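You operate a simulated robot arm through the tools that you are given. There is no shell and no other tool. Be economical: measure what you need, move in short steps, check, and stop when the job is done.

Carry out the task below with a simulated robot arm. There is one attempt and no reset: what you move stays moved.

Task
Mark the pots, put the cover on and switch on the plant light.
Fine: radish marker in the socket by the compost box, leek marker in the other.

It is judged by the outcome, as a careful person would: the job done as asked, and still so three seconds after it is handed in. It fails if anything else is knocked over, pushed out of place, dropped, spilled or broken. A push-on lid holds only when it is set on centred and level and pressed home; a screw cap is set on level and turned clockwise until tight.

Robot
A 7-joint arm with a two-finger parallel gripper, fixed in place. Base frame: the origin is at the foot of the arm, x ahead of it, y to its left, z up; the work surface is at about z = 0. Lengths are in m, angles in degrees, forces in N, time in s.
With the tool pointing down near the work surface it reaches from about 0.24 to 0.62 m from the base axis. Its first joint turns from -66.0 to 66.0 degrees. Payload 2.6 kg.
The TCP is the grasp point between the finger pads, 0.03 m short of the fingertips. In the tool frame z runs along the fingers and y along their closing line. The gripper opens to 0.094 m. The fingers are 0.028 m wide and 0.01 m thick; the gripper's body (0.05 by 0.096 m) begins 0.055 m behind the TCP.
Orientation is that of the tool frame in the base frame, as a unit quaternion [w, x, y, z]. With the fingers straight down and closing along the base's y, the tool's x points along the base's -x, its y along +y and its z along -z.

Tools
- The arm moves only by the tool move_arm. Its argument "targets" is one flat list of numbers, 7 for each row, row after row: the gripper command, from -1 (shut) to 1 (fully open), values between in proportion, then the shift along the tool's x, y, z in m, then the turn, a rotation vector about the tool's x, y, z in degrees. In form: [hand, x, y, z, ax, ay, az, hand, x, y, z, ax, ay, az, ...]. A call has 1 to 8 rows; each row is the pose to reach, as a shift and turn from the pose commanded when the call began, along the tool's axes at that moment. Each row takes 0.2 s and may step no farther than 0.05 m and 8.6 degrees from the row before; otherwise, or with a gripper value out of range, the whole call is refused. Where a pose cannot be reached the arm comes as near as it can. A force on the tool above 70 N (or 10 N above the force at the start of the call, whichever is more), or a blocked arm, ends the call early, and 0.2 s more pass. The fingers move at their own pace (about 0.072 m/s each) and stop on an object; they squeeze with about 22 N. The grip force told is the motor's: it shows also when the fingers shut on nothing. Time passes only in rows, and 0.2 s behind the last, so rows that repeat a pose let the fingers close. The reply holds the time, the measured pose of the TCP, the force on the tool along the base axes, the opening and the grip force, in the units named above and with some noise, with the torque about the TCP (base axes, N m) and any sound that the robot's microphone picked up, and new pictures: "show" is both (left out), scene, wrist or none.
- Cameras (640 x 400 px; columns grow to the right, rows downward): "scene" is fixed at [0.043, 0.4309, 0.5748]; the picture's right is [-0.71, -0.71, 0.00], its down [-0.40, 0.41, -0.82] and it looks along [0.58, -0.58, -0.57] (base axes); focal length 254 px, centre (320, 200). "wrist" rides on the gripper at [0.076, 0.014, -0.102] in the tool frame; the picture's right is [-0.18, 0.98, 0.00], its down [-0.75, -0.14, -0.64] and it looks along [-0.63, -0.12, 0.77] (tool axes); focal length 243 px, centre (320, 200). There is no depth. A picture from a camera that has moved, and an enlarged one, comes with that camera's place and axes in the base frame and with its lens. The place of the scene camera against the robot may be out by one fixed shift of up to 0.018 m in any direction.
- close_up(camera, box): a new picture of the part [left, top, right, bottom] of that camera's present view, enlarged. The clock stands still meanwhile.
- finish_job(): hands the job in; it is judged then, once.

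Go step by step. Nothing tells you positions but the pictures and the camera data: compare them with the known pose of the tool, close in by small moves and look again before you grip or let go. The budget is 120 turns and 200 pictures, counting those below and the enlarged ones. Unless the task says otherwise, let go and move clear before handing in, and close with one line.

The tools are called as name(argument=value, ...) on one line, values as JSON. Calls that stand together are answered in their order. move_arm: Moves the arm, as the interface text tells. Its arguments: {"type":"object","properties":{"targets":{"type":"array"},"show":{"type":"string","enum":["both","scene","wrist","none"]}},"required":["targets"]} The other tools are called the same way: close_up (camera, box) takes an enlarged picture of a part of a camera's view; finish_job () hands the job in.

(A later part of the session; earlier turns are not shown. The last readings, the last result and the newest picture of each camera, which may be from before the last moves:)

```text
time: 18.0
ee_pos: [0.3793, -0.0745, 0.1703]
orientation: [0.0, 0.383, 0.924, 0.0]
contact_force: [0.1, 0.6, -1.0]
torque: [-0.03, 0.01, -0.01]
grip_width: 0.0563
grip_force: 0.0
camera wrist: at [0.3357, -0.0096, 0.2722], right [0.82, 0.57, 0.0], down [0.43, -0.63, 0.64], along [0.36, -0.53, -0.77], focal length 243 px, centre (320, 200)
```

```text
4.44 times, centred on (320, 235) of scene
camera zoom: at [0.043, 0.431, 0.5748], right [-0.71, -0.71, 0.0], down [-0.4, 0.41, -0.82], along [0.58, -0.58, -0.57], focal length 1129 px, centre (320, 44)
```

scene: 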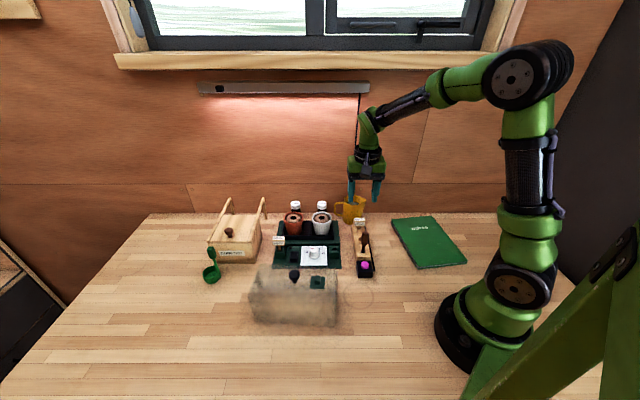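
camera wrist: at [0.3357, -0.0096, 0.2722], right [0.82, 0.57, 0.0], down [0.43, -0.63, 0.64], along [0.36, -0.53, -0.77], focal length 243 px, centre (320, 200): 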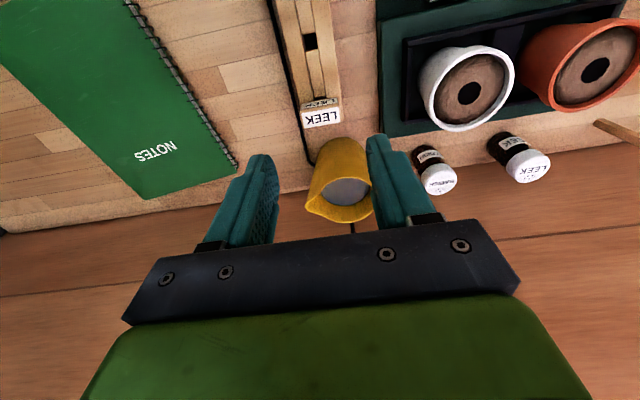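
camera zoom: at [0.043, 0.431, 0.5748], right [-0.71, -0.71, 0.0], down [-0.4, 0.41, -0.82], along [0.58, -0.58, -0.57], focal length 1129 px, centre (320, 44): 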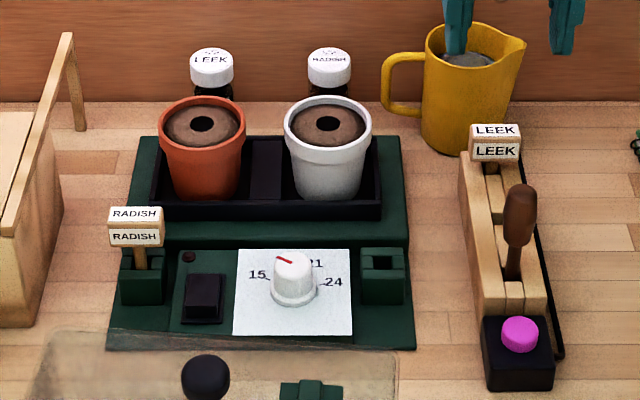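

LEEK head centre is (0.379,-0.073), almost directly below, and the mug is well behind it. I lower, check and grip.

move_arm(targets=[0.2, 0.0013, 0.0008, 0.03, 0, 0, 0, 0.2, 0.0013, 0.0008, 0.06, 0, 0, 0, 0.2, 0.0013, 0.0008, 0.075, 0, 0, 0, 0.2, 0.0013, 0.0008, 0.08, 0, 0, 0, 0.2, 0.0013, 0.0008, 0.08, 0, 0, 0], show="wrist")

close_up(camera="scene", box=[325, 190, 405, 280])

```text
time: 19.2
ee_pos: [0.3787, -0.0676, 0.0903]
orientation: [0.0, 0.382, 0.924, 0.0]
contact_force: [-1.0, 0.1, 0.4]
torque: [-0.01, -0.01, -0.01]
grip_width: 0.0565
grip_force: 0.1
camera wrist: at [0.3355, -0.0058, 0.1919], right [0.83, 0.56, 0.0], down [0.43, -0.63, 0.64], along [0.36, -0.53, -0.77], focal length 243 px, centre (320, 200)
```

wrist: 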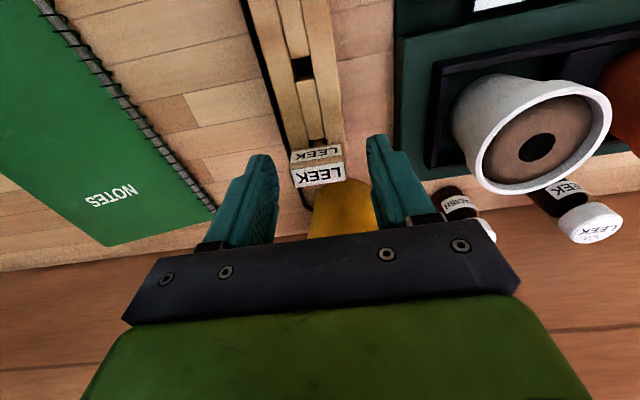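

```text
4.44 times, centred on (365, 235) of scene
camera zoom: at [0.043, 0.4309, 0.5748], right [-0.71, -0.71, 0.0], down [-0.4, 0.41, -0.82], along [0.58, -0.58, -0.57], focal length 1129 px, centre (120, 44)
```

zoom: 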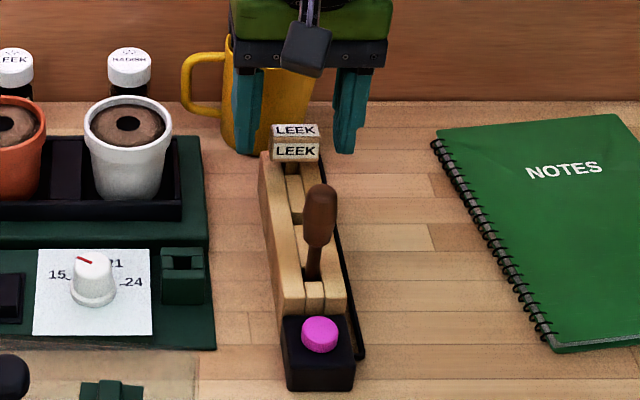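

move_arm(targets=[0.2, -0.004, -0.0005, 0.0, 0, 0, 0, 0.2, -0.004, -0.0005, 0.0035, 0, 0, 0, -0.5, -0.004, -0.0005, 0.0035, 0, 0, 0, -1, -0.004, -0.0005, 0.0035, 0, 0, 0, -1, -0.004, -0.0005, 0.0035, 0, 0, 0, -1, -0.004, -0.0005, 0.0035, 0, 0, 0], show="wrist")

```text
time: 20.6
ee_pos: [0.3815, -0.0722, 0.0865]
orientation: [0.0, 0.383, 0.924, 0.0]
contact_force: [-0.4, -0.7, 1.5]
torque: [-0.06, 0.02, 0.0]
grip_width: 0.0326
grip_force: 22.2
camera wrist: at [0.3382, -0.0092, 0.1892], right [0.83, 0.56, 0.0], down [0.43, -0.63, 0.64], along [0.36, -0.53, -0.77], focal length 243 px, centre (320, 200)
```

wrist: 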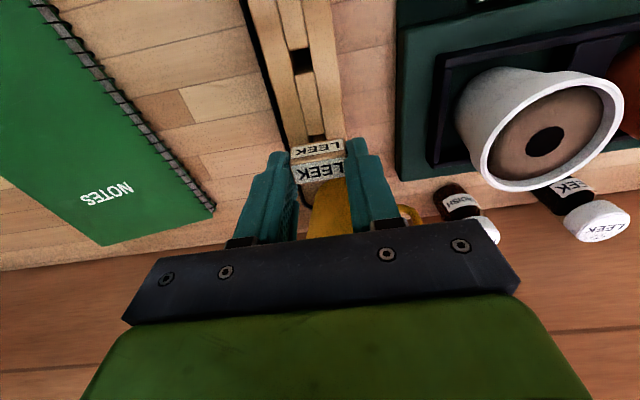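

Gripped. Lift straight up, then over to the right socket near (0.380, 0.041).

move_arm(targets=[-1, 0, 0, -0.015, 0, 0, 0, -1, 0, 0, -0.04, 0, 0, 0, -1, 0, 0, -0.07, 0, 0, 0, -1, 0, 0, -0.105, 0, 0, 0, -1, 0.027, 0.026, -0.11, 0, 0, 0, -1, 0.054, 0.052, -0.1, 0, 0, 0, -1, 0.0811, 0.079, -0.08, 0, 0, 0, -1, 0.0811, 0.079, -0.07, 0, 0, 0], show="wrist")

close_up(camera="wrist", box=[260, 60, 380, 160])

close_up(camera="scene", box=[310, 195, 370, 275])

```text
time: 22.4
ee_pos: [0.381, 0.0398, 0.1549]
orientation: [0.0, 0.382, 0.924, 0.0]
contact_force: [-0.8, -0.5, -0.4]
torque: [-0.02, 0.0, 0.04]
grip_width: 0.0324
grip_force: 22.2
camera wrist: at [0.3367, 0.1042, 0.2585], right [0.83, 0.56, 0.0], down [0.43, -0.63, 0.64], along [0.36, -0.53, -0.77], focal length 243 px, centre (320, 200)
```

wrist: 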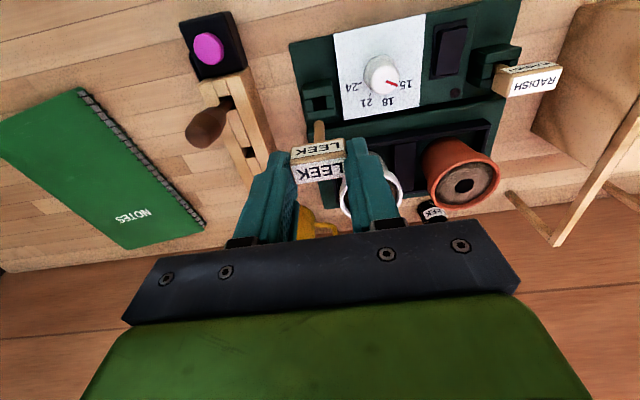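

```text
4.00 times, centred on (320, 110) of wrist
camera zoom: at [0.3367, 0.1042, 0.2585], right [0.83, 0.56, 0.0], down [0.43, -0.63, 0.64], along [0.36, -0.53, -0.77], focal length 970 px, centre (320, 560)
```

zoom: 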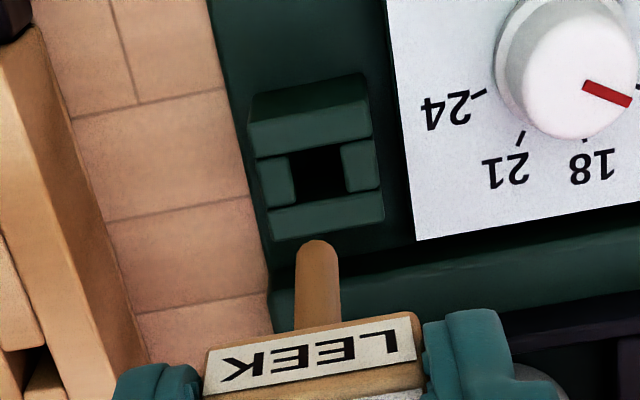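

```text
5.00 times, centred on (340, 235) of scene
camera zoom: at [0.043, 0.431, 0.5748], right [-0.71, -0.71, 0.0], down [-0.4, 0.41, -0.82], along [0.58, -0.58, -0.57], focal length 1270 px, centre (220, 25)
```

zoom: 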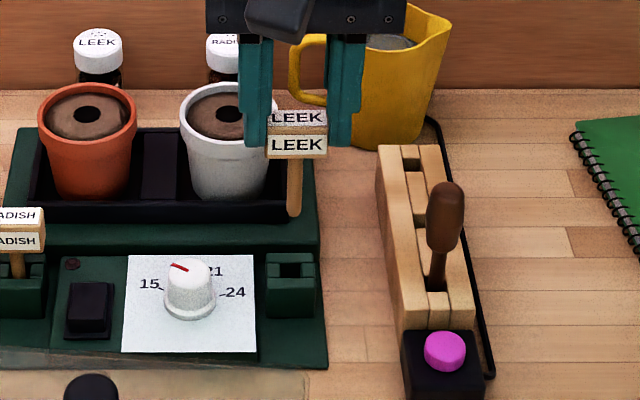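

move_arm(targets=[-1, 0.0006, -0.0003, 0.015, 0, 0, 0, -1, 0.0006, -0.0003, 0.03, 0, 0, 0, -1, 0.0006, -0.0003, 0.038, 0, 0, 0, -1, 0.0006, -0.0003, 0.042, 0, 0, 0, -1, 0.0006, -0.0003, 0.042, 0, 0, 0], show="none")

close_up(camera="wrist", box=[280, 80, 370, 160])

close_up(camera="scene", box=[310, 210, 370, 270])

```text
time: 23.6
ee_pos: [0.3787, 0.0406, 0.1149]
orientation: [0.0, 0.382, 0.924, 0.0]
contact_force: [0.0, 0.2, -0.2]
torque: [0.01, 0.02, 0.01]
grip_width: 0.0323
grip_force: 21.8
```

```text
5.00 times, centred on (325, 120) of wrist
camera zoom: at [0.3362, 0.1039, 0.2171], right [0.83, 0.56, 0.0], down [0.43, -0.63, 0.64], along [0.36, -0.53, -0.77], focal length 1213 px, centre (295, 600)
```

zoom: 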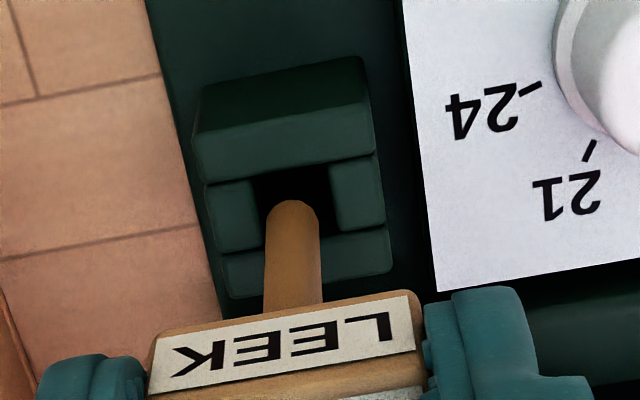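

```text
6.67 times, centred on (340, 240) of scene
camera zoom: at [0.043, 0.4309, 0.5748], right [-0.71, -0.71, 0.0], down [-0.4, 0.41, -0.82], along [0.58, -0.58, -0.57], focal length 1693 px, centre (187, -67)
```

zoom: 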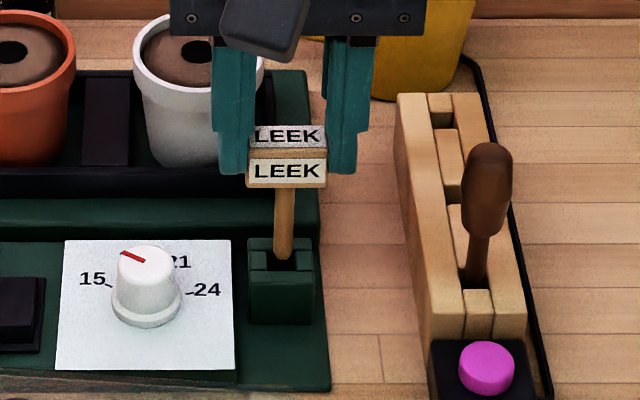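

move_arm(targets=[-1, -0.0012, 0, 0.003, 0, 0, 0, -1, -0.0012, 0, 0.006, 0, 0, 0, -1, -0.0012, 0, 0.009, 0, 0, 0], show="none")

close_up(camera="wrist", box=[280, 80, 370, 160])

close_up(camera="scene", box=[310, 210, 370, 270])

```text
time: 24.4
ee_pos: [0.3803, 0.0396, 0.1059]
orientation: [-0.001, 0.382, 0.924, 0.0]
contact_force: [0.4, -0.3, 0.7]
torque: [-0.01, 0.07, 0.01]
grip_width: 0.0328
grip_force: 22.3
```

```text
5.00 times, centred on (325, 120) of wrist
camera zoom: at [0.3371, 0.1031, 0.2081], right [0.83, 0.56, 0.0], down [0.43, -0.63, 0.64], along [0.36, -0.53, -0.77], focal length 1213 px, centre (295, 600)
```

zoom: 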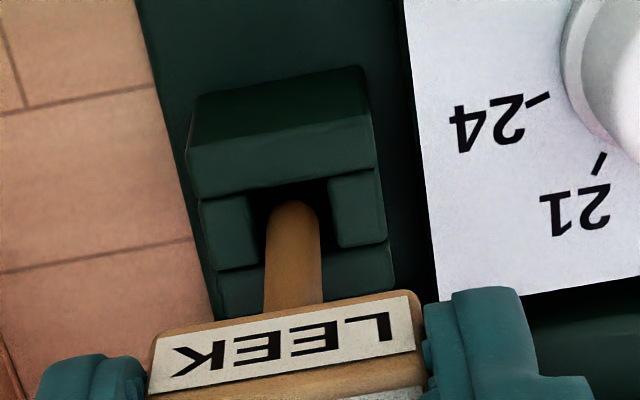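

```text
6.67 times, centred on (340, 240) of scene
camera zoom: at [0.043, 0.4309, 0.5748], right [-0.71, -0.71, 0.0], down [-0.4, 0.41, -0.82], along [0.58, -0.58, -0.57], focal length 1693 px, centre (187, -67)
```

zoom: 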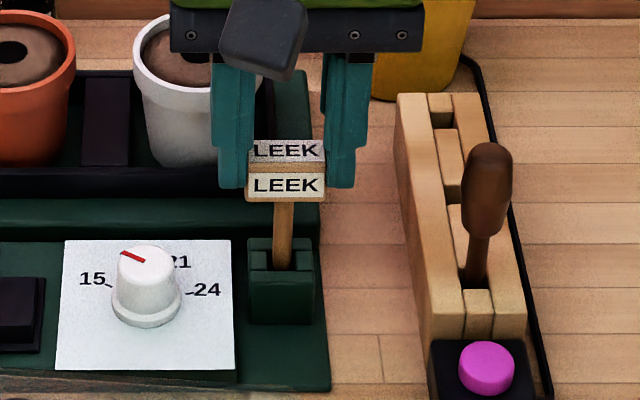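

The tip is entering the hole. Shift back 1.5 mm and continue down.

move_arm(targets=[-1, -0.0015, 0, 0.002, 0, 0, 0, -1, -0.0015, 0, 0.005, 0, 0, 0, -1, -0.0015, 0, 0.008, 0, 0, 0, -1, -0.0018, 0, 0.011, 0, 0, 0], show="none")

close_up(camera="scene", box=[310, 210, 370, 270])

```text
time: 25.4
ee_pos: [0.3819, 0.0393, 0.0947]
orientation: [-0.001, 0.382, 0.924, 0.001]
contact_force: [-7.3, 9.7, 6.2]
torque: [0.61, 0.55, 0.01]
grip_width: 0.0327
grip_force: 22.5
```

```text
6.67 times, centred on (340, 240) of scene
camera zoom: at [0.043, 0.4309, 0.5748], right [-0.71, -0.71, 0.0], down [-0.4, 0.41, -0.82], along [0.58, -0.58, -0.57], focal length 1693 px, centre (187, -67)
```

zoom: 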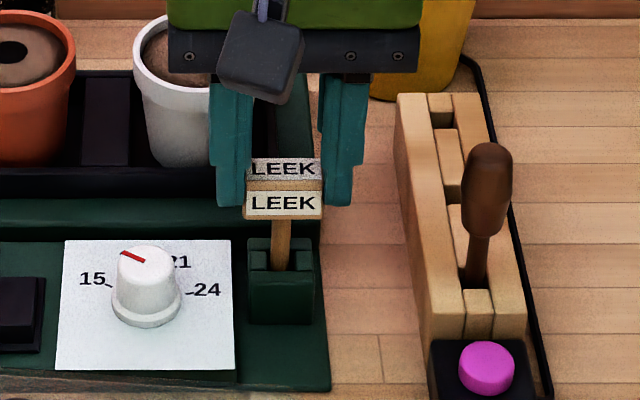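

Side force is pushing toward the front, so I've over-shifted back. Ease forward 2 mm.

move_arm(targets=[-1, 0.001, 0, -0.001, 0, 0, 0, -1, 0.0018, 0, 0, 0, 0, 0], show="none")

```text
time: 26.0
ee_pos: [0.3807, 0.0382, 0.0953]
orientation: [0.001, 0.383, 0.924, 0.0]
contact_force: [-3.7, 4.5, 2.7]
torque: [0.33, 0.24, 0.01]
grip_width: 0.0324
grip_force: 22.2
```

move_arm(targets=[-1, 0.0015, 0, 0, 0, 0, 0, -1, 0.0015, 0, 0.002, 0, 0, 0, -1, 0.0015, 0, 0.004, 0, 0, 0], show="none")

close_up(camera="wrist", box=[280, 80, 370, 160])

```text
time: 26.8
ee_pos: [0.3794, 0.0398, 0.0914]
orientation: [0.001, 0.382, 0.924, 0.0]
contact_force: [-0.2, 0.1, 0.4]
torque: [0.0, -0.02, -0.01]
grip_width: 0.0325
grip_force: 22.1
```

```text
5.00 times, centred on (325, 120) of wrist
camera zoom: at [0.3364, 0.1039, 0.1936], right [0.83, 0.56, 0.0], down [0.43, -0.63, 0.64], along [0.36, -0.53, -0.77], focal length 1213 px, centre (295, 600)
```

zoom: 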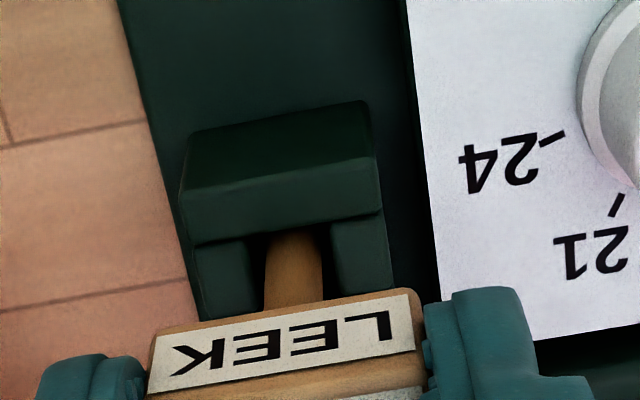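

Free again and no forces. Continue the last 5 mm to the bottom.

move_arm(targets=[-1, 0, 0, 0.002, 0, 0, 0, -1, 0, 0, 0.0035, 0, 0, 0, -1, 0, 0, 0.005, 0, 0, 0], show="none")

close_up(camera="scene", box=[310, 210, 370, 270])

```text
time: 27.6
ee_pos: [0.3799, 0.0405, 0.0871]
orientation: [0.0, 0.383, 0.924, 0.001]
contact_force: [-4.8, 0.6, 12.2]
torque: [0.01, 0.46, 0.01]
grip_width: 0.0324
grip_force: 21.7
```

```text
6.67 times, centred on (340, 240) of scene
camera zoom: at [0.0429, 0.4309, 0.5748], right [-0.71, -0.71, 0.0], down [-0.4, 0.41, -0.82], along [0.58, -0.58, -0.57], focal length 1693 px, centre (187, -67)
```

zoom: 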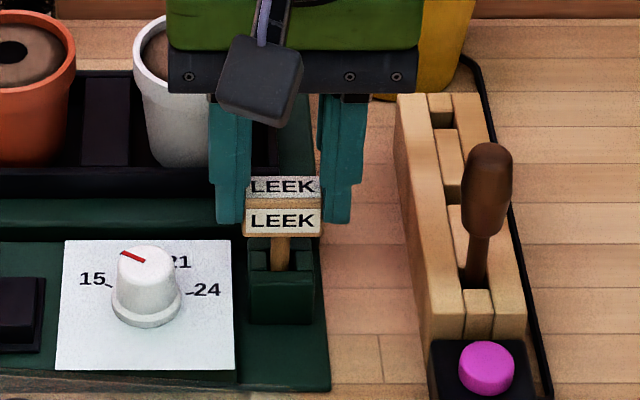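

Bottomed at the same height as the first. Release and rise clear.

move_arm(targets=[-1, 0, 0, -0.001, 0, 0, 0, -0.1, 0, 0, -0.001, 0, 0, 0, 0.0, 0, 0, -0.001, 0, 0, 0, 0.0, 0, 0, -0.001, 0, 0, 0, 0, 0, 0, -0.03, 0, 0, 0, 0.2, 0, 0, -0.07, 0, 0, 0, 0.4, 0, 0, -0.11, 0, 0, 0, 0.6, 0.02, 0, -0.15, 0, 0, 0], show="scene")

close_up(camera="scene", box=[230, 190, 380, 330])

```text
time: 29.4
ee_pos: [0.364, 0.0542, 0.2352]
orientation: [0.0, 0.383, 0.924, 0.001]
contact_force: [0.1, 0.4, 0.1]
torque: [0.0, -0.03, 0.01]
grip_width: 0.0753
grip_force: 0.1
```

scene: 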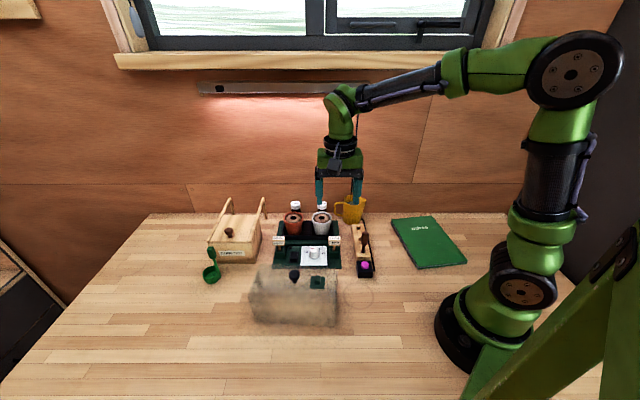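

```text
2.86 times, centred on (305, 260) of scene
camera zoom: at [0.043, 0.4309, 0.5748], right [-0.71, -0.71, 0.0], down [-0.4, 0.41, -0.82], along [0.58, -0.58, -0.57], focal length 726 px, centre (363, 29)
```

zoom: 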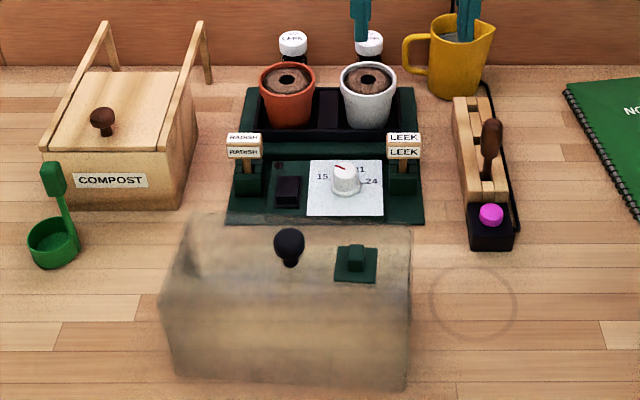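

Both markers are in. Now survey the tray rear and the cover from above with the wrist camera.

close_up(camera="wrist", box=[240, 0, 560, 200])

move_arm(targets=[1, 0, 0.04, -0.03, 0, 0, 0, 1, 0, 0.06, -0.06, 0, 0, 0, 1, 0.01, 0.07, -0.08, 0, 0, 0], show="wrist")

close_up(camera="wrist", box=[220, 0, 460, 170])

```text
2.00 times, centred on (400, 100) of wrist
camera zoom: at [0.321, 0.1177, 0.3375], right [0.83, 0.56, 0.0], down [0.43, -0.63, 0.64], along [0.36, -0.53, -0.77], focal length 485 px, centre (160, 400)
```

zoom: 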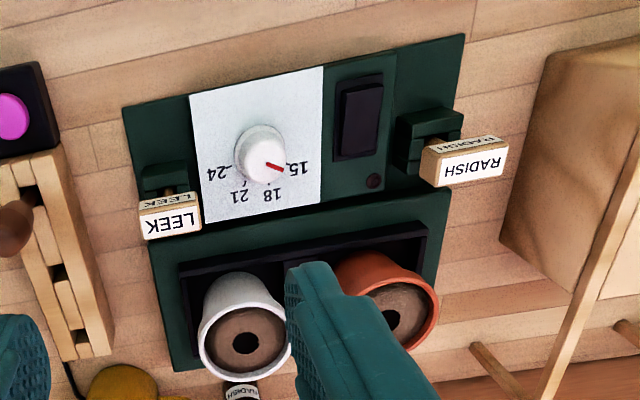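

```text
time: 30.2
ee_pos: [0.4063, 0.1104, 0.3167]
orientation: [0.0, 0.383, 0.924, 0.0]
contact_force: [0.5, 0.5, 0.3]
torque: [-0.04, 0.0, -0.01]
grip_width: 0.0939
grip_force: 0.2
camera wrist: at [0.3625, 0.1755, 0.4195], right [0.82, 0.57, 0.0], down [0.43, -0.63, 0.64], along [0.36, -0.53, -0.77], focal length 243 px, centre (320, 200)
```

wrist: 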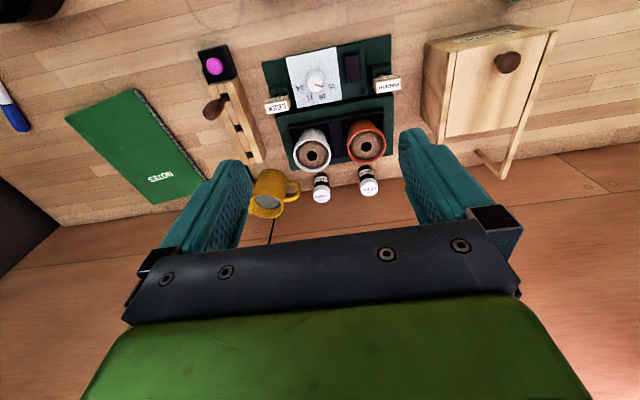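

```text
2.35 times, centred on (340, 85) of wrist
camera zoom: at [0.3625, 0.1755, 0.4195], right [0.82, 0.57, 0.0], down [0.43, -0.63, 0.64], along [0.36, -0.53, -0.77], focal length 571 px, centre (273, 471)
```

zoom: 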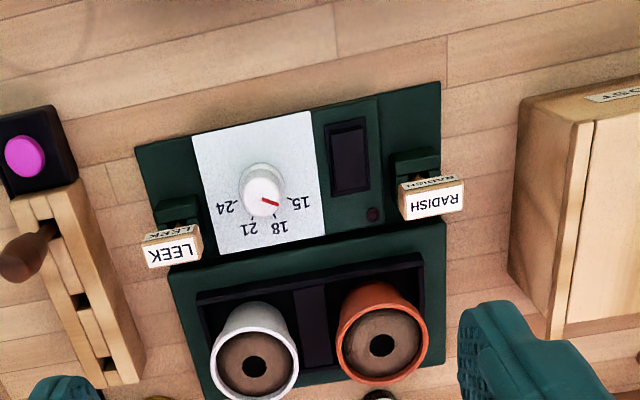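

Tray geometry: rear platform ≈0.183×0.105 m centred at (0.485,0.0435), with the pot tub in the middle. Now I look at the cover itself.

move_arm(targets=[1, 0.045, 0.006, 0, 0, 0, 0, 1, 0.09, 0.012, 0, 0, 0, 0, 1, 0.135, 0.018, 0, 0, 0, 0, 1, 0.18, 0.025, 0, 0, 0, 0, 1, 0.222, 0.031, 0, 0, 0, 0, 1, 0.222, 0.031, 0, 0, 0, 0], show="wrist")

close_up(camera="wrist", box=[200, 0, 440, 180])

```text
time: 31.6
ee_pos: [0.2707, 0.2903, 0.3168]
orientation: [-0.001, 0.383, 0.924, 0.0]
contact_force: [-0.8, 0.0, 0.8]
torque: [0.01, 0.01, -0.05]
grip_width: 0.094
grip_force: 0.2
camera wrist: at [0.2276, 0.3539, 0.418], right [0.83, 0.56, 0.0], down [0.43, -0.63, 0.64], along [0.36, -0.53, -0.77], focal length 243 px, centre (320, 200)
```

wrist: 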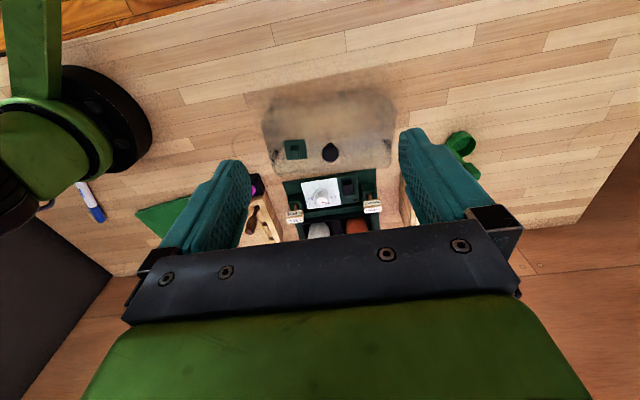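

```text
2.22 times, centred on (320, 90) of wrist
camera zoom: at [0.2276, 0.3539, 0.418], right [0.83, 0.56, 0.0], down [0.43, -0.63, 0.64], along [0.36, -0.53, -0.77], focal length 539 px, centre (320, 444)
```

zoom: 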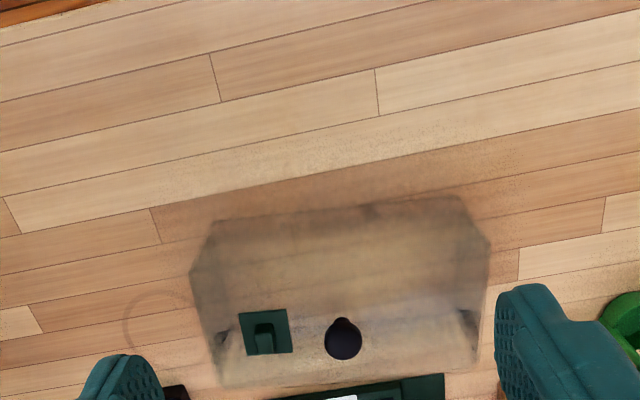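

The cover is about 0.179×0.085×0.10 m, knob at its centre ≈(0.331,0.230), ball at z≈0.124, turned about 5° clockwise from the tray. I move above the knob.

move_arm(targets=[0.4, -0.03, 0, 0.03, 0, 0, 0, 0.0, -0.06, 0, 0.06, 0, 0, 0, -0.06, -0.0849, 0, 0.1, 0, 0, 0, -0.06, -0.0849, 0, 0.117, 0, 0, 0], show="wrist")

close_up(camera="wrist", box=[220, 20, 420, 180])

close_up(camera="scene", box=[230, 200, 370, 340])

```text
time: 32.6
ee_pos: [0.3324, 0.2288, 0.1981]
orientation: [0.0, 0.383, 0.924, 0.0]
contact_force: [-0.8, 0.2, -0.1]
torque: [-0.03, -0.04, 0.0]
grip_width: 0.044
grip_force: 0.1
camera wrist: at [0.2885, 0.2927, 0.3], right [0.83, 0.56, 0.0], down [0.43, -0.63, 0.64], along [0.36, -0.53, -0.77], focal length 243 px, centre (320, 200)
```

wrist: 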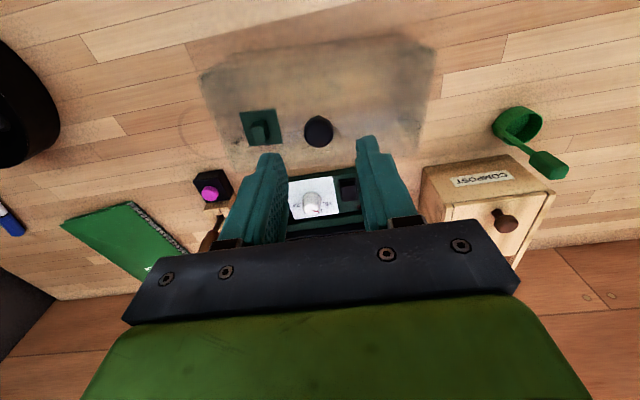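

```text
2.50 times, centred on (320, 100) of wrist
camera zoom: at [0.2885, 0.2927, 0.3], right [0.83, 0.56, 0.0], down [0.43, -0.63, 0.64], along [0.36, -0.53, -0.77], focal length 606 px, centre (320, 450)
```

zoom: 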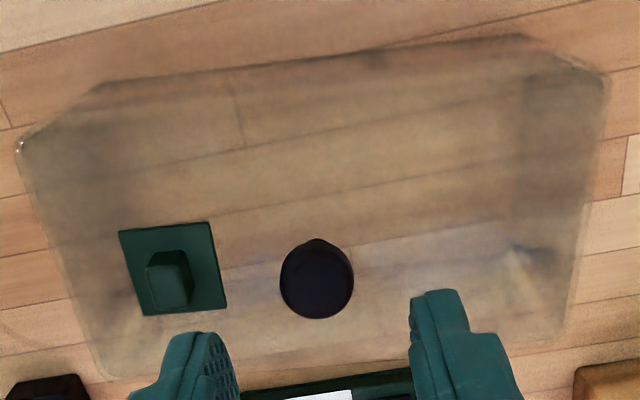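

```text
2.86 times, centred on (300, 270) of scene
camera zoom: at [0.043, 0.4309, 0.5748], right [-0.71, -0.71, 0.0], down [-0.4, 0.41, -0.82], along [0.58, -0.58, -0.57], focal length 726 px, centre (377, 0)
```

zoom: 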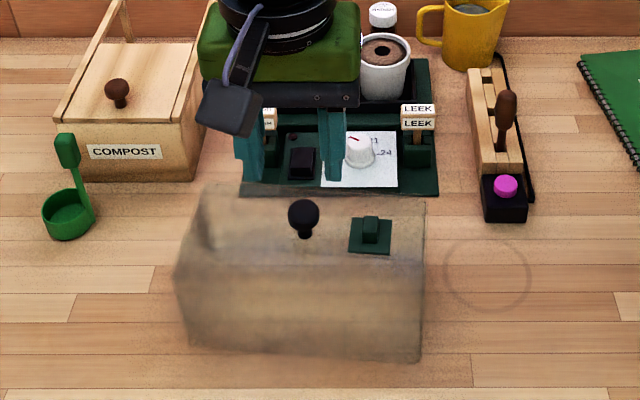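

move_arm(targets=[-0.06, -0.001, -0.0008, 0.025, 0, 0, 0, -0.06, -0.001, -0.0008, 0.045, 0, 0, 0, -0.06, -0.001, -0.0008, 0.058, 0, 0, 0, -0.06, -0.001, -0.0008, 0.058, 0, 0, 0], show="wrist")

close_up(camera="wrist", box=[240, 80, 400, 200])

close_up(camera="scene", box=[260, 230, 340, 300])

```text
time: 33.6
ee_pos: [0.3321, 0.2288, 0.1413]
orientation: [0.0, 0.383, 0.924, 0.0]
contact_force: [-0.1, 0.5, 0.7]
torque: [-0.06, 0.03, 0.0]
grip_width: 0.044
grip_force: 0.0
camera wrist: at [0.2888, 0.2918, 0.2428], right [0.83, 0.56, 0.0], down [0.43, -0.63, 0.64], along [0.36, -0.53, -0.77], focal length 243 px, centre (320, 200)
```

wrist: 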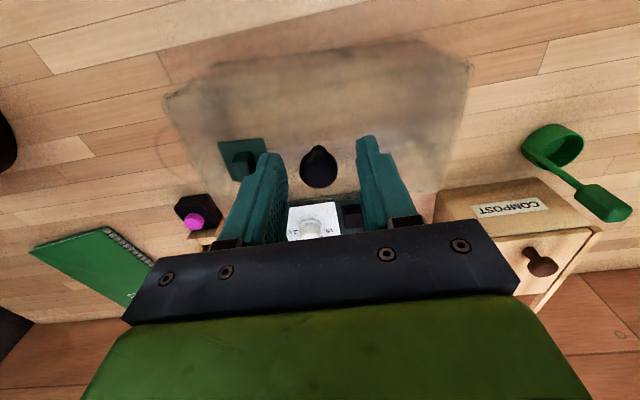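

```text
3.33 times, centred on (320, 140) of wrist
camera zoom: at [0.2888, 0.2918, 0.2428], right [0.83, 0.56, 0.0], down [0.43, -0.63, 0.64], along [0.36, -0.53, -0.77], focal length 809 px, centre (320, 400)
```

zoom: 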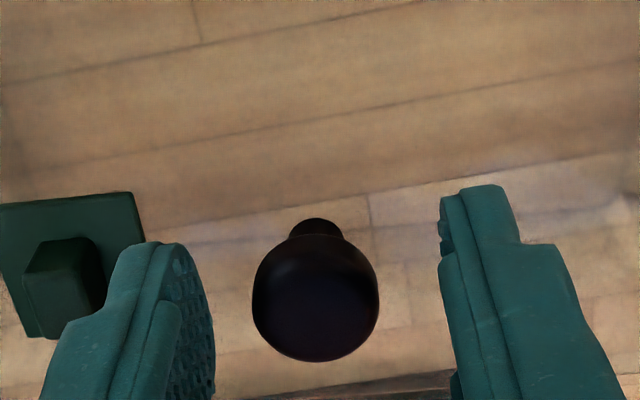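

```text
5.71 times, centred on (300, 265) of scene
camera zoom: at [0.043, 0.431, 0.5748], right [-0.71, -0.71, 0.0], down [-0.4, 0.41, -0.82], along [0.58, -0.58, -0.57], focal length 1451 px, centre (434, -171)
```

zoom: 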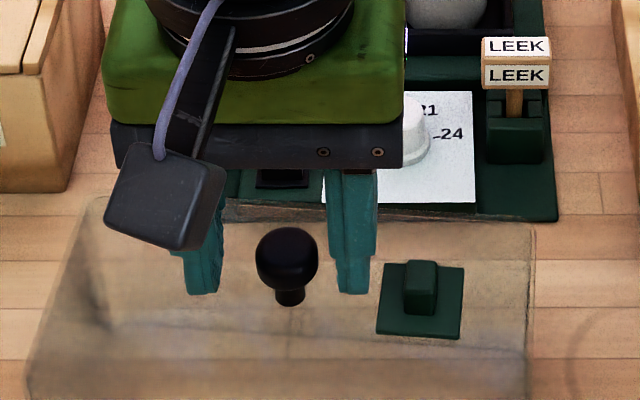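

move_arm(targets=[-0.06, 0, -0.0015, 0.004, 0, 0, 0, -0.06, 0, -0.0015, 0.007, 0, 0, 0, -1, 0, -0.0015, 0.007, 0, 0, 0, -1, 0, -0.0015, 0.007, 0, 0, 0, -1, 0, -0.0015, 0.007, 0, 0, 0], show="wrist")

close_up(camera="scene", box=[260, 230, 340, 300])

```text
time: 34.8
ee_pos: [0.3318, 0.2285, 0.1346]
orientation: [0.0, 0.383, 0.924, 0.0]
contact_force: [0.0, -0.3, -0.3]
torque: [0.06, -0.02, 0.05]
grip_width: 0.0229
grip_force: 22.0
camera wrist: at [0.2877, 0.2909, 0.2366], right [0.83, 0.56, 0.0], down [0.43, -0.63, 0.64], along [0.36, -0.53, -0.77], focal length 243 px, centre (320, 200)
```

wrist: 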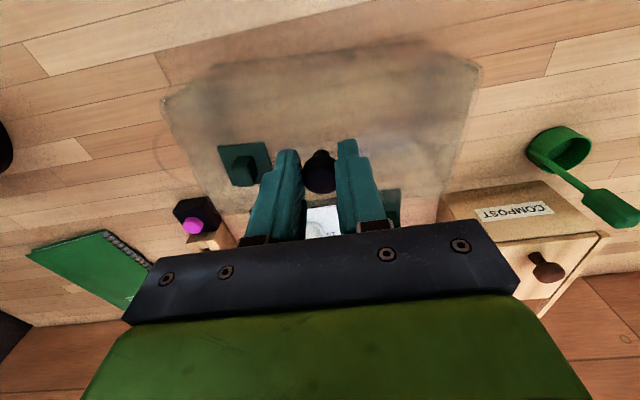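

```text
5.71 times, centred on (300, 265) of scene
camera zoom: at [0.043, 0.4309, 0.5748], right [-0.71, -0.71, 0.0], down [-0.4, 0.41, -0.82], along [0.58, -0.58, -0.57], focal length 1451 px, centre (434, -171)
```

zoom: 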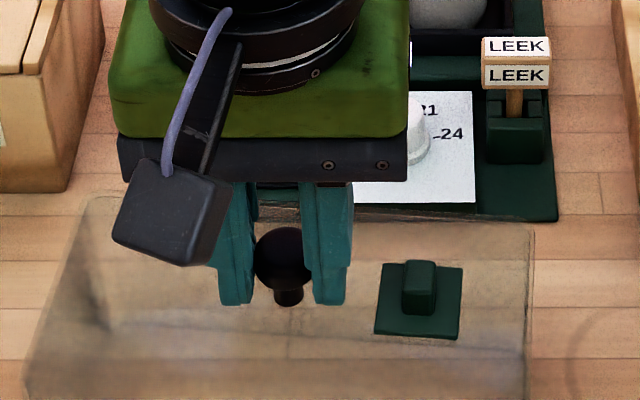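

Knob gripped. Lift straight up slowly and check it hangs level.

move_arm(targets=[-1, 0, 0, -0.006, 0, 0, 0, -1, 0, 0, -0.018, 0, 0, 0, -1, 0, 0, -0.04, 0, 0, 0, -1, 0, 0, -0.07, 0, 0, 0, -1, 0, 0, -0.1, 0, 0, 0, -1, 0, 0, -0.13, 0, 0, 0, -1, 0, 0, -0.13, 0, 0, 0], show="both")

close_up(camera="scene", box=[210, 120, 370, 280])

```text
time: 36.4
ee_pos: [0.3292, 0.2278, 0.2639]
orientation: [-0.001, 0.383, 0.924, -0.001]
contact_force: [0.5, 0.4, -2.1]
torque: [0.05, 0.01, 0.01]
grip_width: 0.023
grip_force: 21.8
camera wrist: at [0.2877, 0.2914, 0.3667], right [0.83, 0.56, 0.0], down [0.43, -0.63, 0.64], along [0.36, -0.53, -0.77], focal length 243 px, centre (320, 200)
```

scene: 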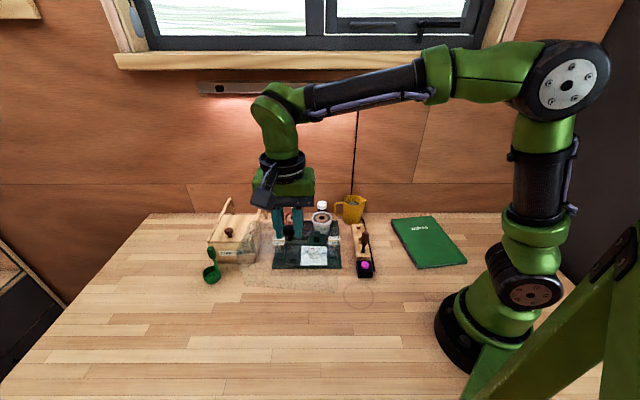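
wrist: 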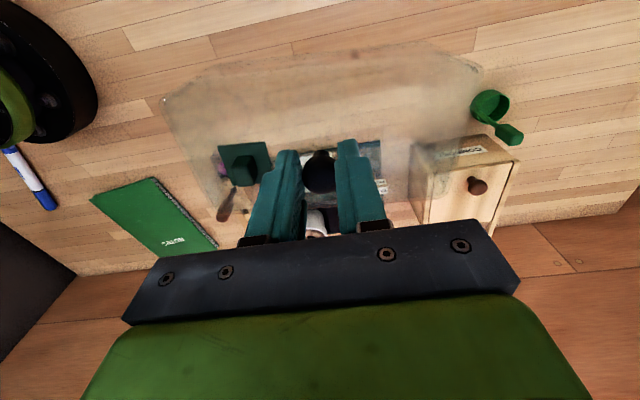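

```text
2.50 times, centred on (290, 200) of scene
camera zoom: at [0.043, 0.431, 0.5748], right [-0.71, -0.71, 0.0], down [-0.4, 0.41, -0.82], along [0.58, -0.58, -0.57], focal length 635 px, centre (395, 200)
```

zoom: 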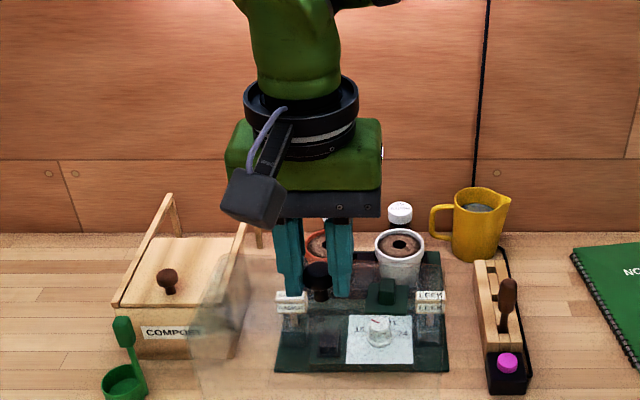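

The cover hangs level and is light. I carry it high over the tray rear while turning it 4.6° to match the tray.

move_arm(targets=[-1, -0.02, -0.002, -0.02, 0, 0, 0, -1, -0.06, -0.006, -0.025, 0, 0, -1, -1, -0.1, -0.01, -0.025, 0, 0, -2, -1, -0.14, -0.014, -0.025, 0, 0, -3, -1, -0.18, -0.017, -0.025, 0, 0, -4, -1, -0.215, -0.02, -0.025, 0, 0, -4.6, -1, -0.2397, -0.0219, -0.025, 0, 0, -4.6, -1, -0.2397, -0.0219, -0.025, 0, 0, -4.6], show="both")

close_up(camera="scene", box=[220, 130, 380, 280])

close_up(camera="wrist", box=[140, 0, 500, 220])

```text
time: 38.2
ee_pos: [0.4859, 0.0436, 0.2902]
orientation: [0.0, 0.345, 0.938, -0.001]
contact_force: [-0.1, -0.5, -0.6]
torque: [0.03, -0.03, 0.0]
grip_width: 0.0231
grip_force: 22.0
camera wrist: at [0.4375, 0.1024, 0.3925], right [0.78, 0.63, 0.0], down [0.48, -0.6, 0.64], along [0.4, -0.5, -0.77], focal length 243 px, centre (320, 200)
```

scene: 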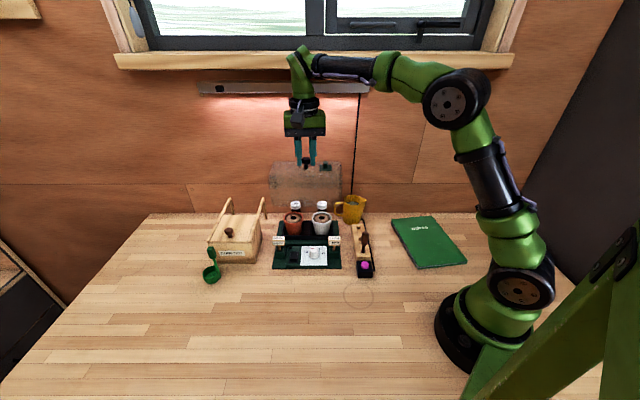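
wrist: 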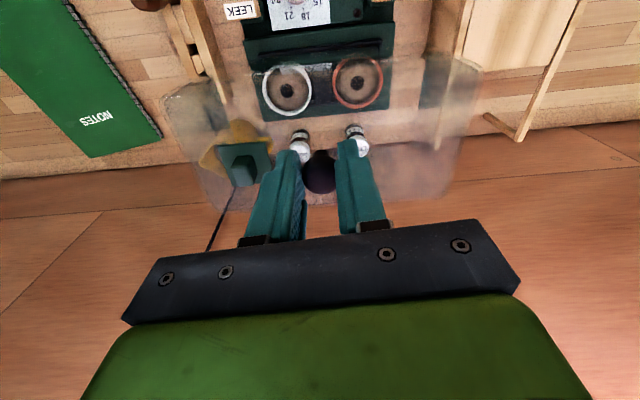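

```text
2.67 times, centred on (300, 205) of scene
camera zoom: at [0.043, 0.4309, 0.5748], right [-0.71, -0.71, 0.0], down [-0.4, 0.41, -0.82], along [0.58, -0.58, -0.57], focal length 677 px, centre (373, 187)
```

zoom: 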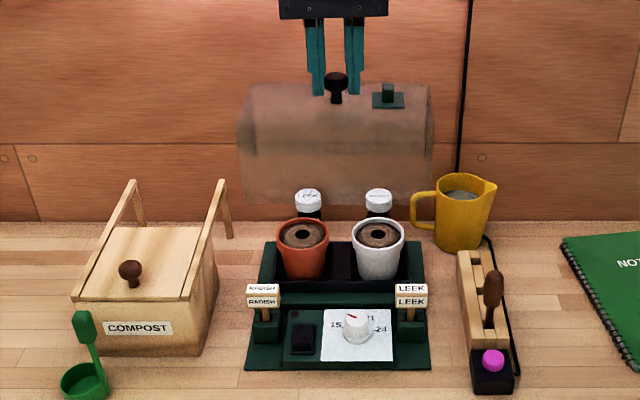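

```text
1.78 times, centred on (320, 110) of wrist
camera zoom: at [0.4375, 0.1024, 0.3925], right [0.78, 0.63, 0.0], down [0.48, -0.6, 0.64], along [0.4, -0.5, -0.77], focal length 431 px, centre (320, 360)
```

zoom: 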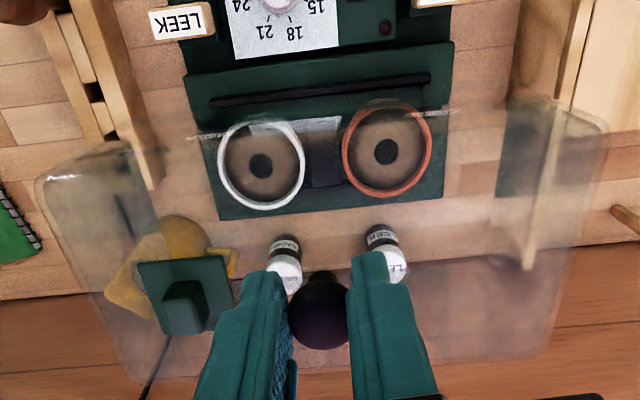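

Yaw matches the tray within about 1°. The target centre works out ~4 mm further back; I shift and lower until the cover's base is just above the pots.

move_arm(targets=[-1, -0.0038, -0.0007, 0.01, 0, 0, 0, -1, -0.0038, -0.0007, 0.025, 0, 0, 0, -1, -0.0038, -0.0007, 0.038, 0, 0, 0, -1, -0.0038, -0.0007, 0.038, 0, 0, 0], show="none")

close_up(camera="scene", box=[240, 160, 370, 280])

close_up(camera="wrist", box=[140, 0, 500, 220])

```text
time: 39.2
ee_pos: [0.4871, 0.04, 0.2501]
orientation: [0.0, 0.345, 0.939, 0.0]
contact_force: [-0.6, -0.5, -0.4]
torque: [0.0, 0.01, -0.02]
grip_width: 0.023
grip_force: 21.7
```

```text
3.33 times, centred on (305, 220) of scene
camera zoom: at [0.043, 0.4309, 0.5748], right [-0.71, -0.71, 0.0], down [-0.4, 0.41, -0.82], along [0.58, -0.58, -0.57], focal length 846 px, centre (370, 133)
```

zoom: 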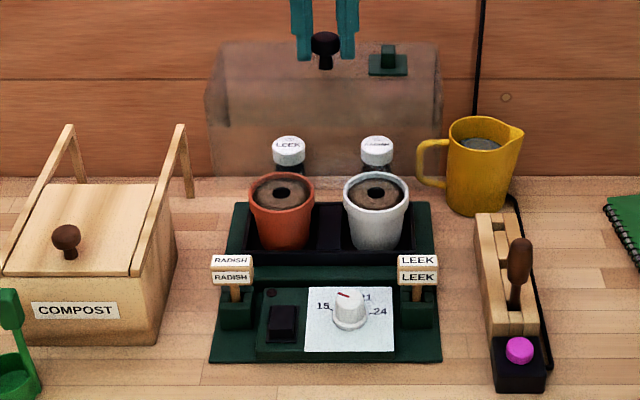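

```text
1.78 times, centred on (320, 110) of wrist
camera zoom: at [0.4402, 0.0993, 0.3538], right [0.78, 0.63, 0.0], down [0.48, -0.6, 0.64], along [0.4, -0.5, -0.77], focal length 431 px, centre (320, 360)
```

zoom: 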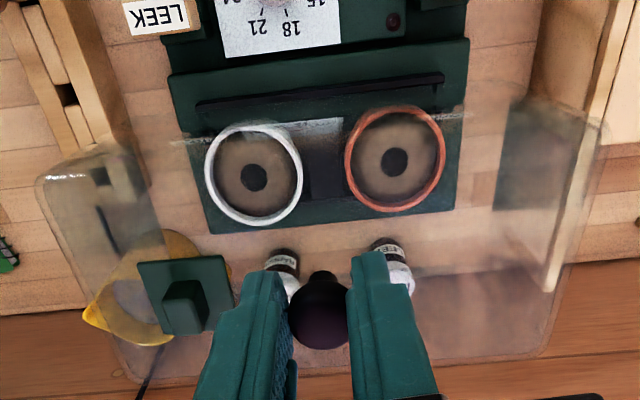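

move_arm(targets=[-1, 0, 0, 0.01, 0, 0, 0, -1, 0, 0, 0.02, 0, 0, 0, -1, 0, 0, 0.03, 0, 0, 0, -1, 0, 0, 0.03, 0, 0, 0], show="none")

close_up(camera="scene", box=[250, 180, 360, 280])

close_up(camera="wrist", box=[140, 0, 500, 220])

```text
time: 40.2
ee_pos: [0.487, 0.0409, 0.2209]
orientation: [-0.001, 0.346, 0.938, 0.0]
contact_force: [-0.1, -0.2, -0.7]
torque: [0.06, 0.0, -0.03]
grip_width: 0.0229
grip_force: 22.3
```

```text
4.00 times, centred on (305, 230) of scene
camera zoom: at [0.043, 0.431, 0.5748], right [-0.71, -0.71, 0.0], down [-0.4, 0.41, -0.82], along [0.58, -0.58, -0.57], focal length 1016 px, centre (380, 80)
```

zoom: 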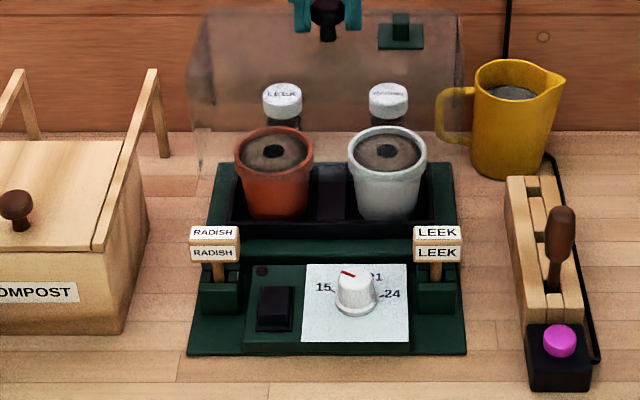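

```text
1.78 times, centred on (320, 110) of wrist
camera zoom: at [0.4399, 0.1, 0.3233], right [0.78, 0.63, 0.0], down [0.48, -0.6, 0.64], along [0.4, -0.5, -0.77], focal length 431 px, centre (320, 360)
```

zoom: 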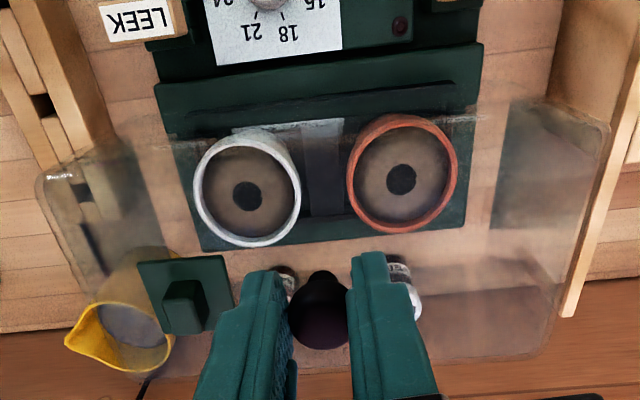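

close_up(camera="scene", box=[340, 185, 380, 245])

close_up(camera="scene", box=[290, 180, 380, 245])

close_up(camera="scene", box=[240, 180, 330, 245])

```text
6.67 times, centred on (360, 215) of scene
camera zoom: at [0.043, 0.431, 0.5748], right [-0.71, -0.71, 0.0], down [-0.4, 0.41, -0.82], along [0.58, -0.58, -0.57], focal length 1693 px, centre (53, 100)
```

zoom: 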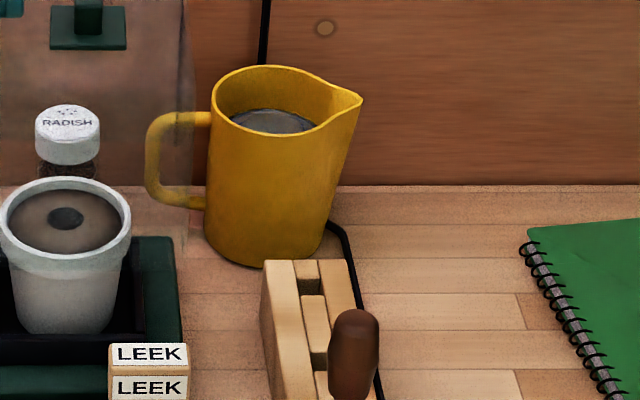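

```text
6.15 times, centred on (335, 212) of scene
camera zoom: at [0.043, 0.431, 0.5748], right [-0.71, -0.71, 0.0], down [-0.4, 0.41, -0.82], along [0.58, -0.58, -0.57], focal length 1563 px, centre (228, 123)
```

zoom: 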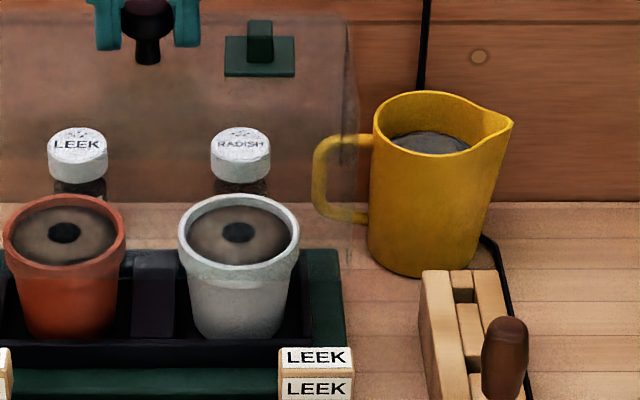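

```text
6.15 times, centred on (285, 212) of scene
camera zoom: at [0.043, 0.431, 0.5748], right [-0.71, -0.71, 0.0], down [-0.4, 0.41, -0.82], along [0.58, -0.58, -0.57], focal length 1563 px, centre (535, 123)
```

zoom: 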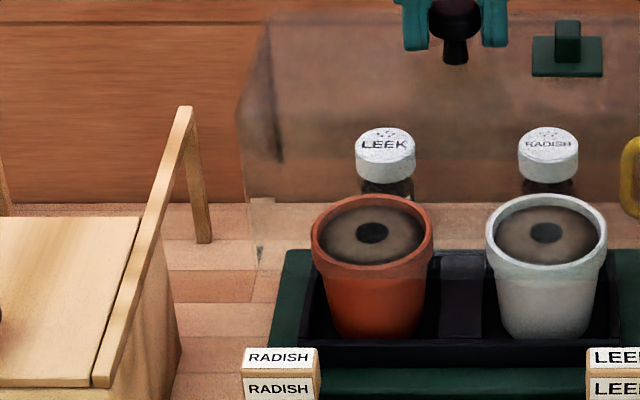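

move_arm(targets=[-1, -0.0012, 0, 0.008, 0, 0, 0, -1, -0.0012, 0, 0.016, 0, 0, 0, -1, -0.0012, 0, 0.024, 0, 0, 0, -1, -0.0012, 0, 0.027, 0, 0, 0], show="none")

close_up(camera="scene", box=[255, 185, 355, 265])

close_up(camera="wrist", box=[140, 0, 500, 220])

```text
time: 41.2
ee_pos: [0.4883, 0.0389, 0.1943]
orientation: [0.0, 0.344, 0.939, 0.001]
contact_force: [-0.7, 0.1, -1.6]
torque: [0.02, -0.03, 0.03]
grip_width: 0.0231
grip_force: 22.1
```

```text
5.00 times, centred on (305, 225) of scene
camera zoom: at [0.043, 0.4309, 0.5748], right [-0.71, -0.71, 0.0], down [-0.4, 0.41, -0.82], along [0.58, -0.58, -0.57], focal length 1270 px, centre (395, 75)
```

zoom: 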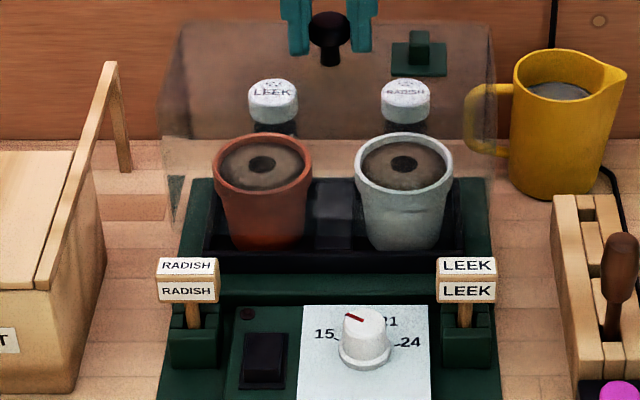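

```text
1.78 times, centred on (320, 110) of wrist
camera zoom: at [0.4413, 0.0998, 0.2964], right [0.78, 0.63, 0.0], down [0.48, -0.6, 0.64], along [0.4, -0.5, -0.77], focal length 431 px, centre (320, 360)
```

zoom: 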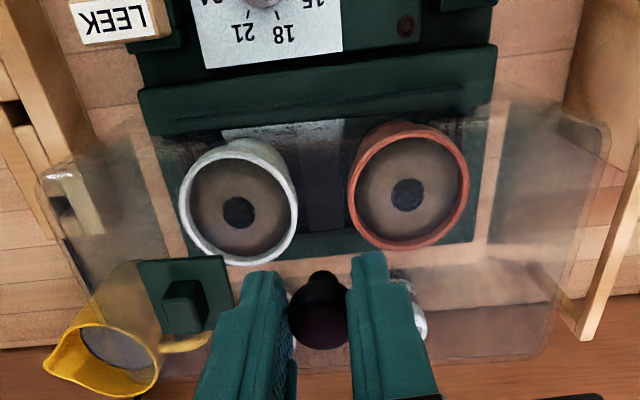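

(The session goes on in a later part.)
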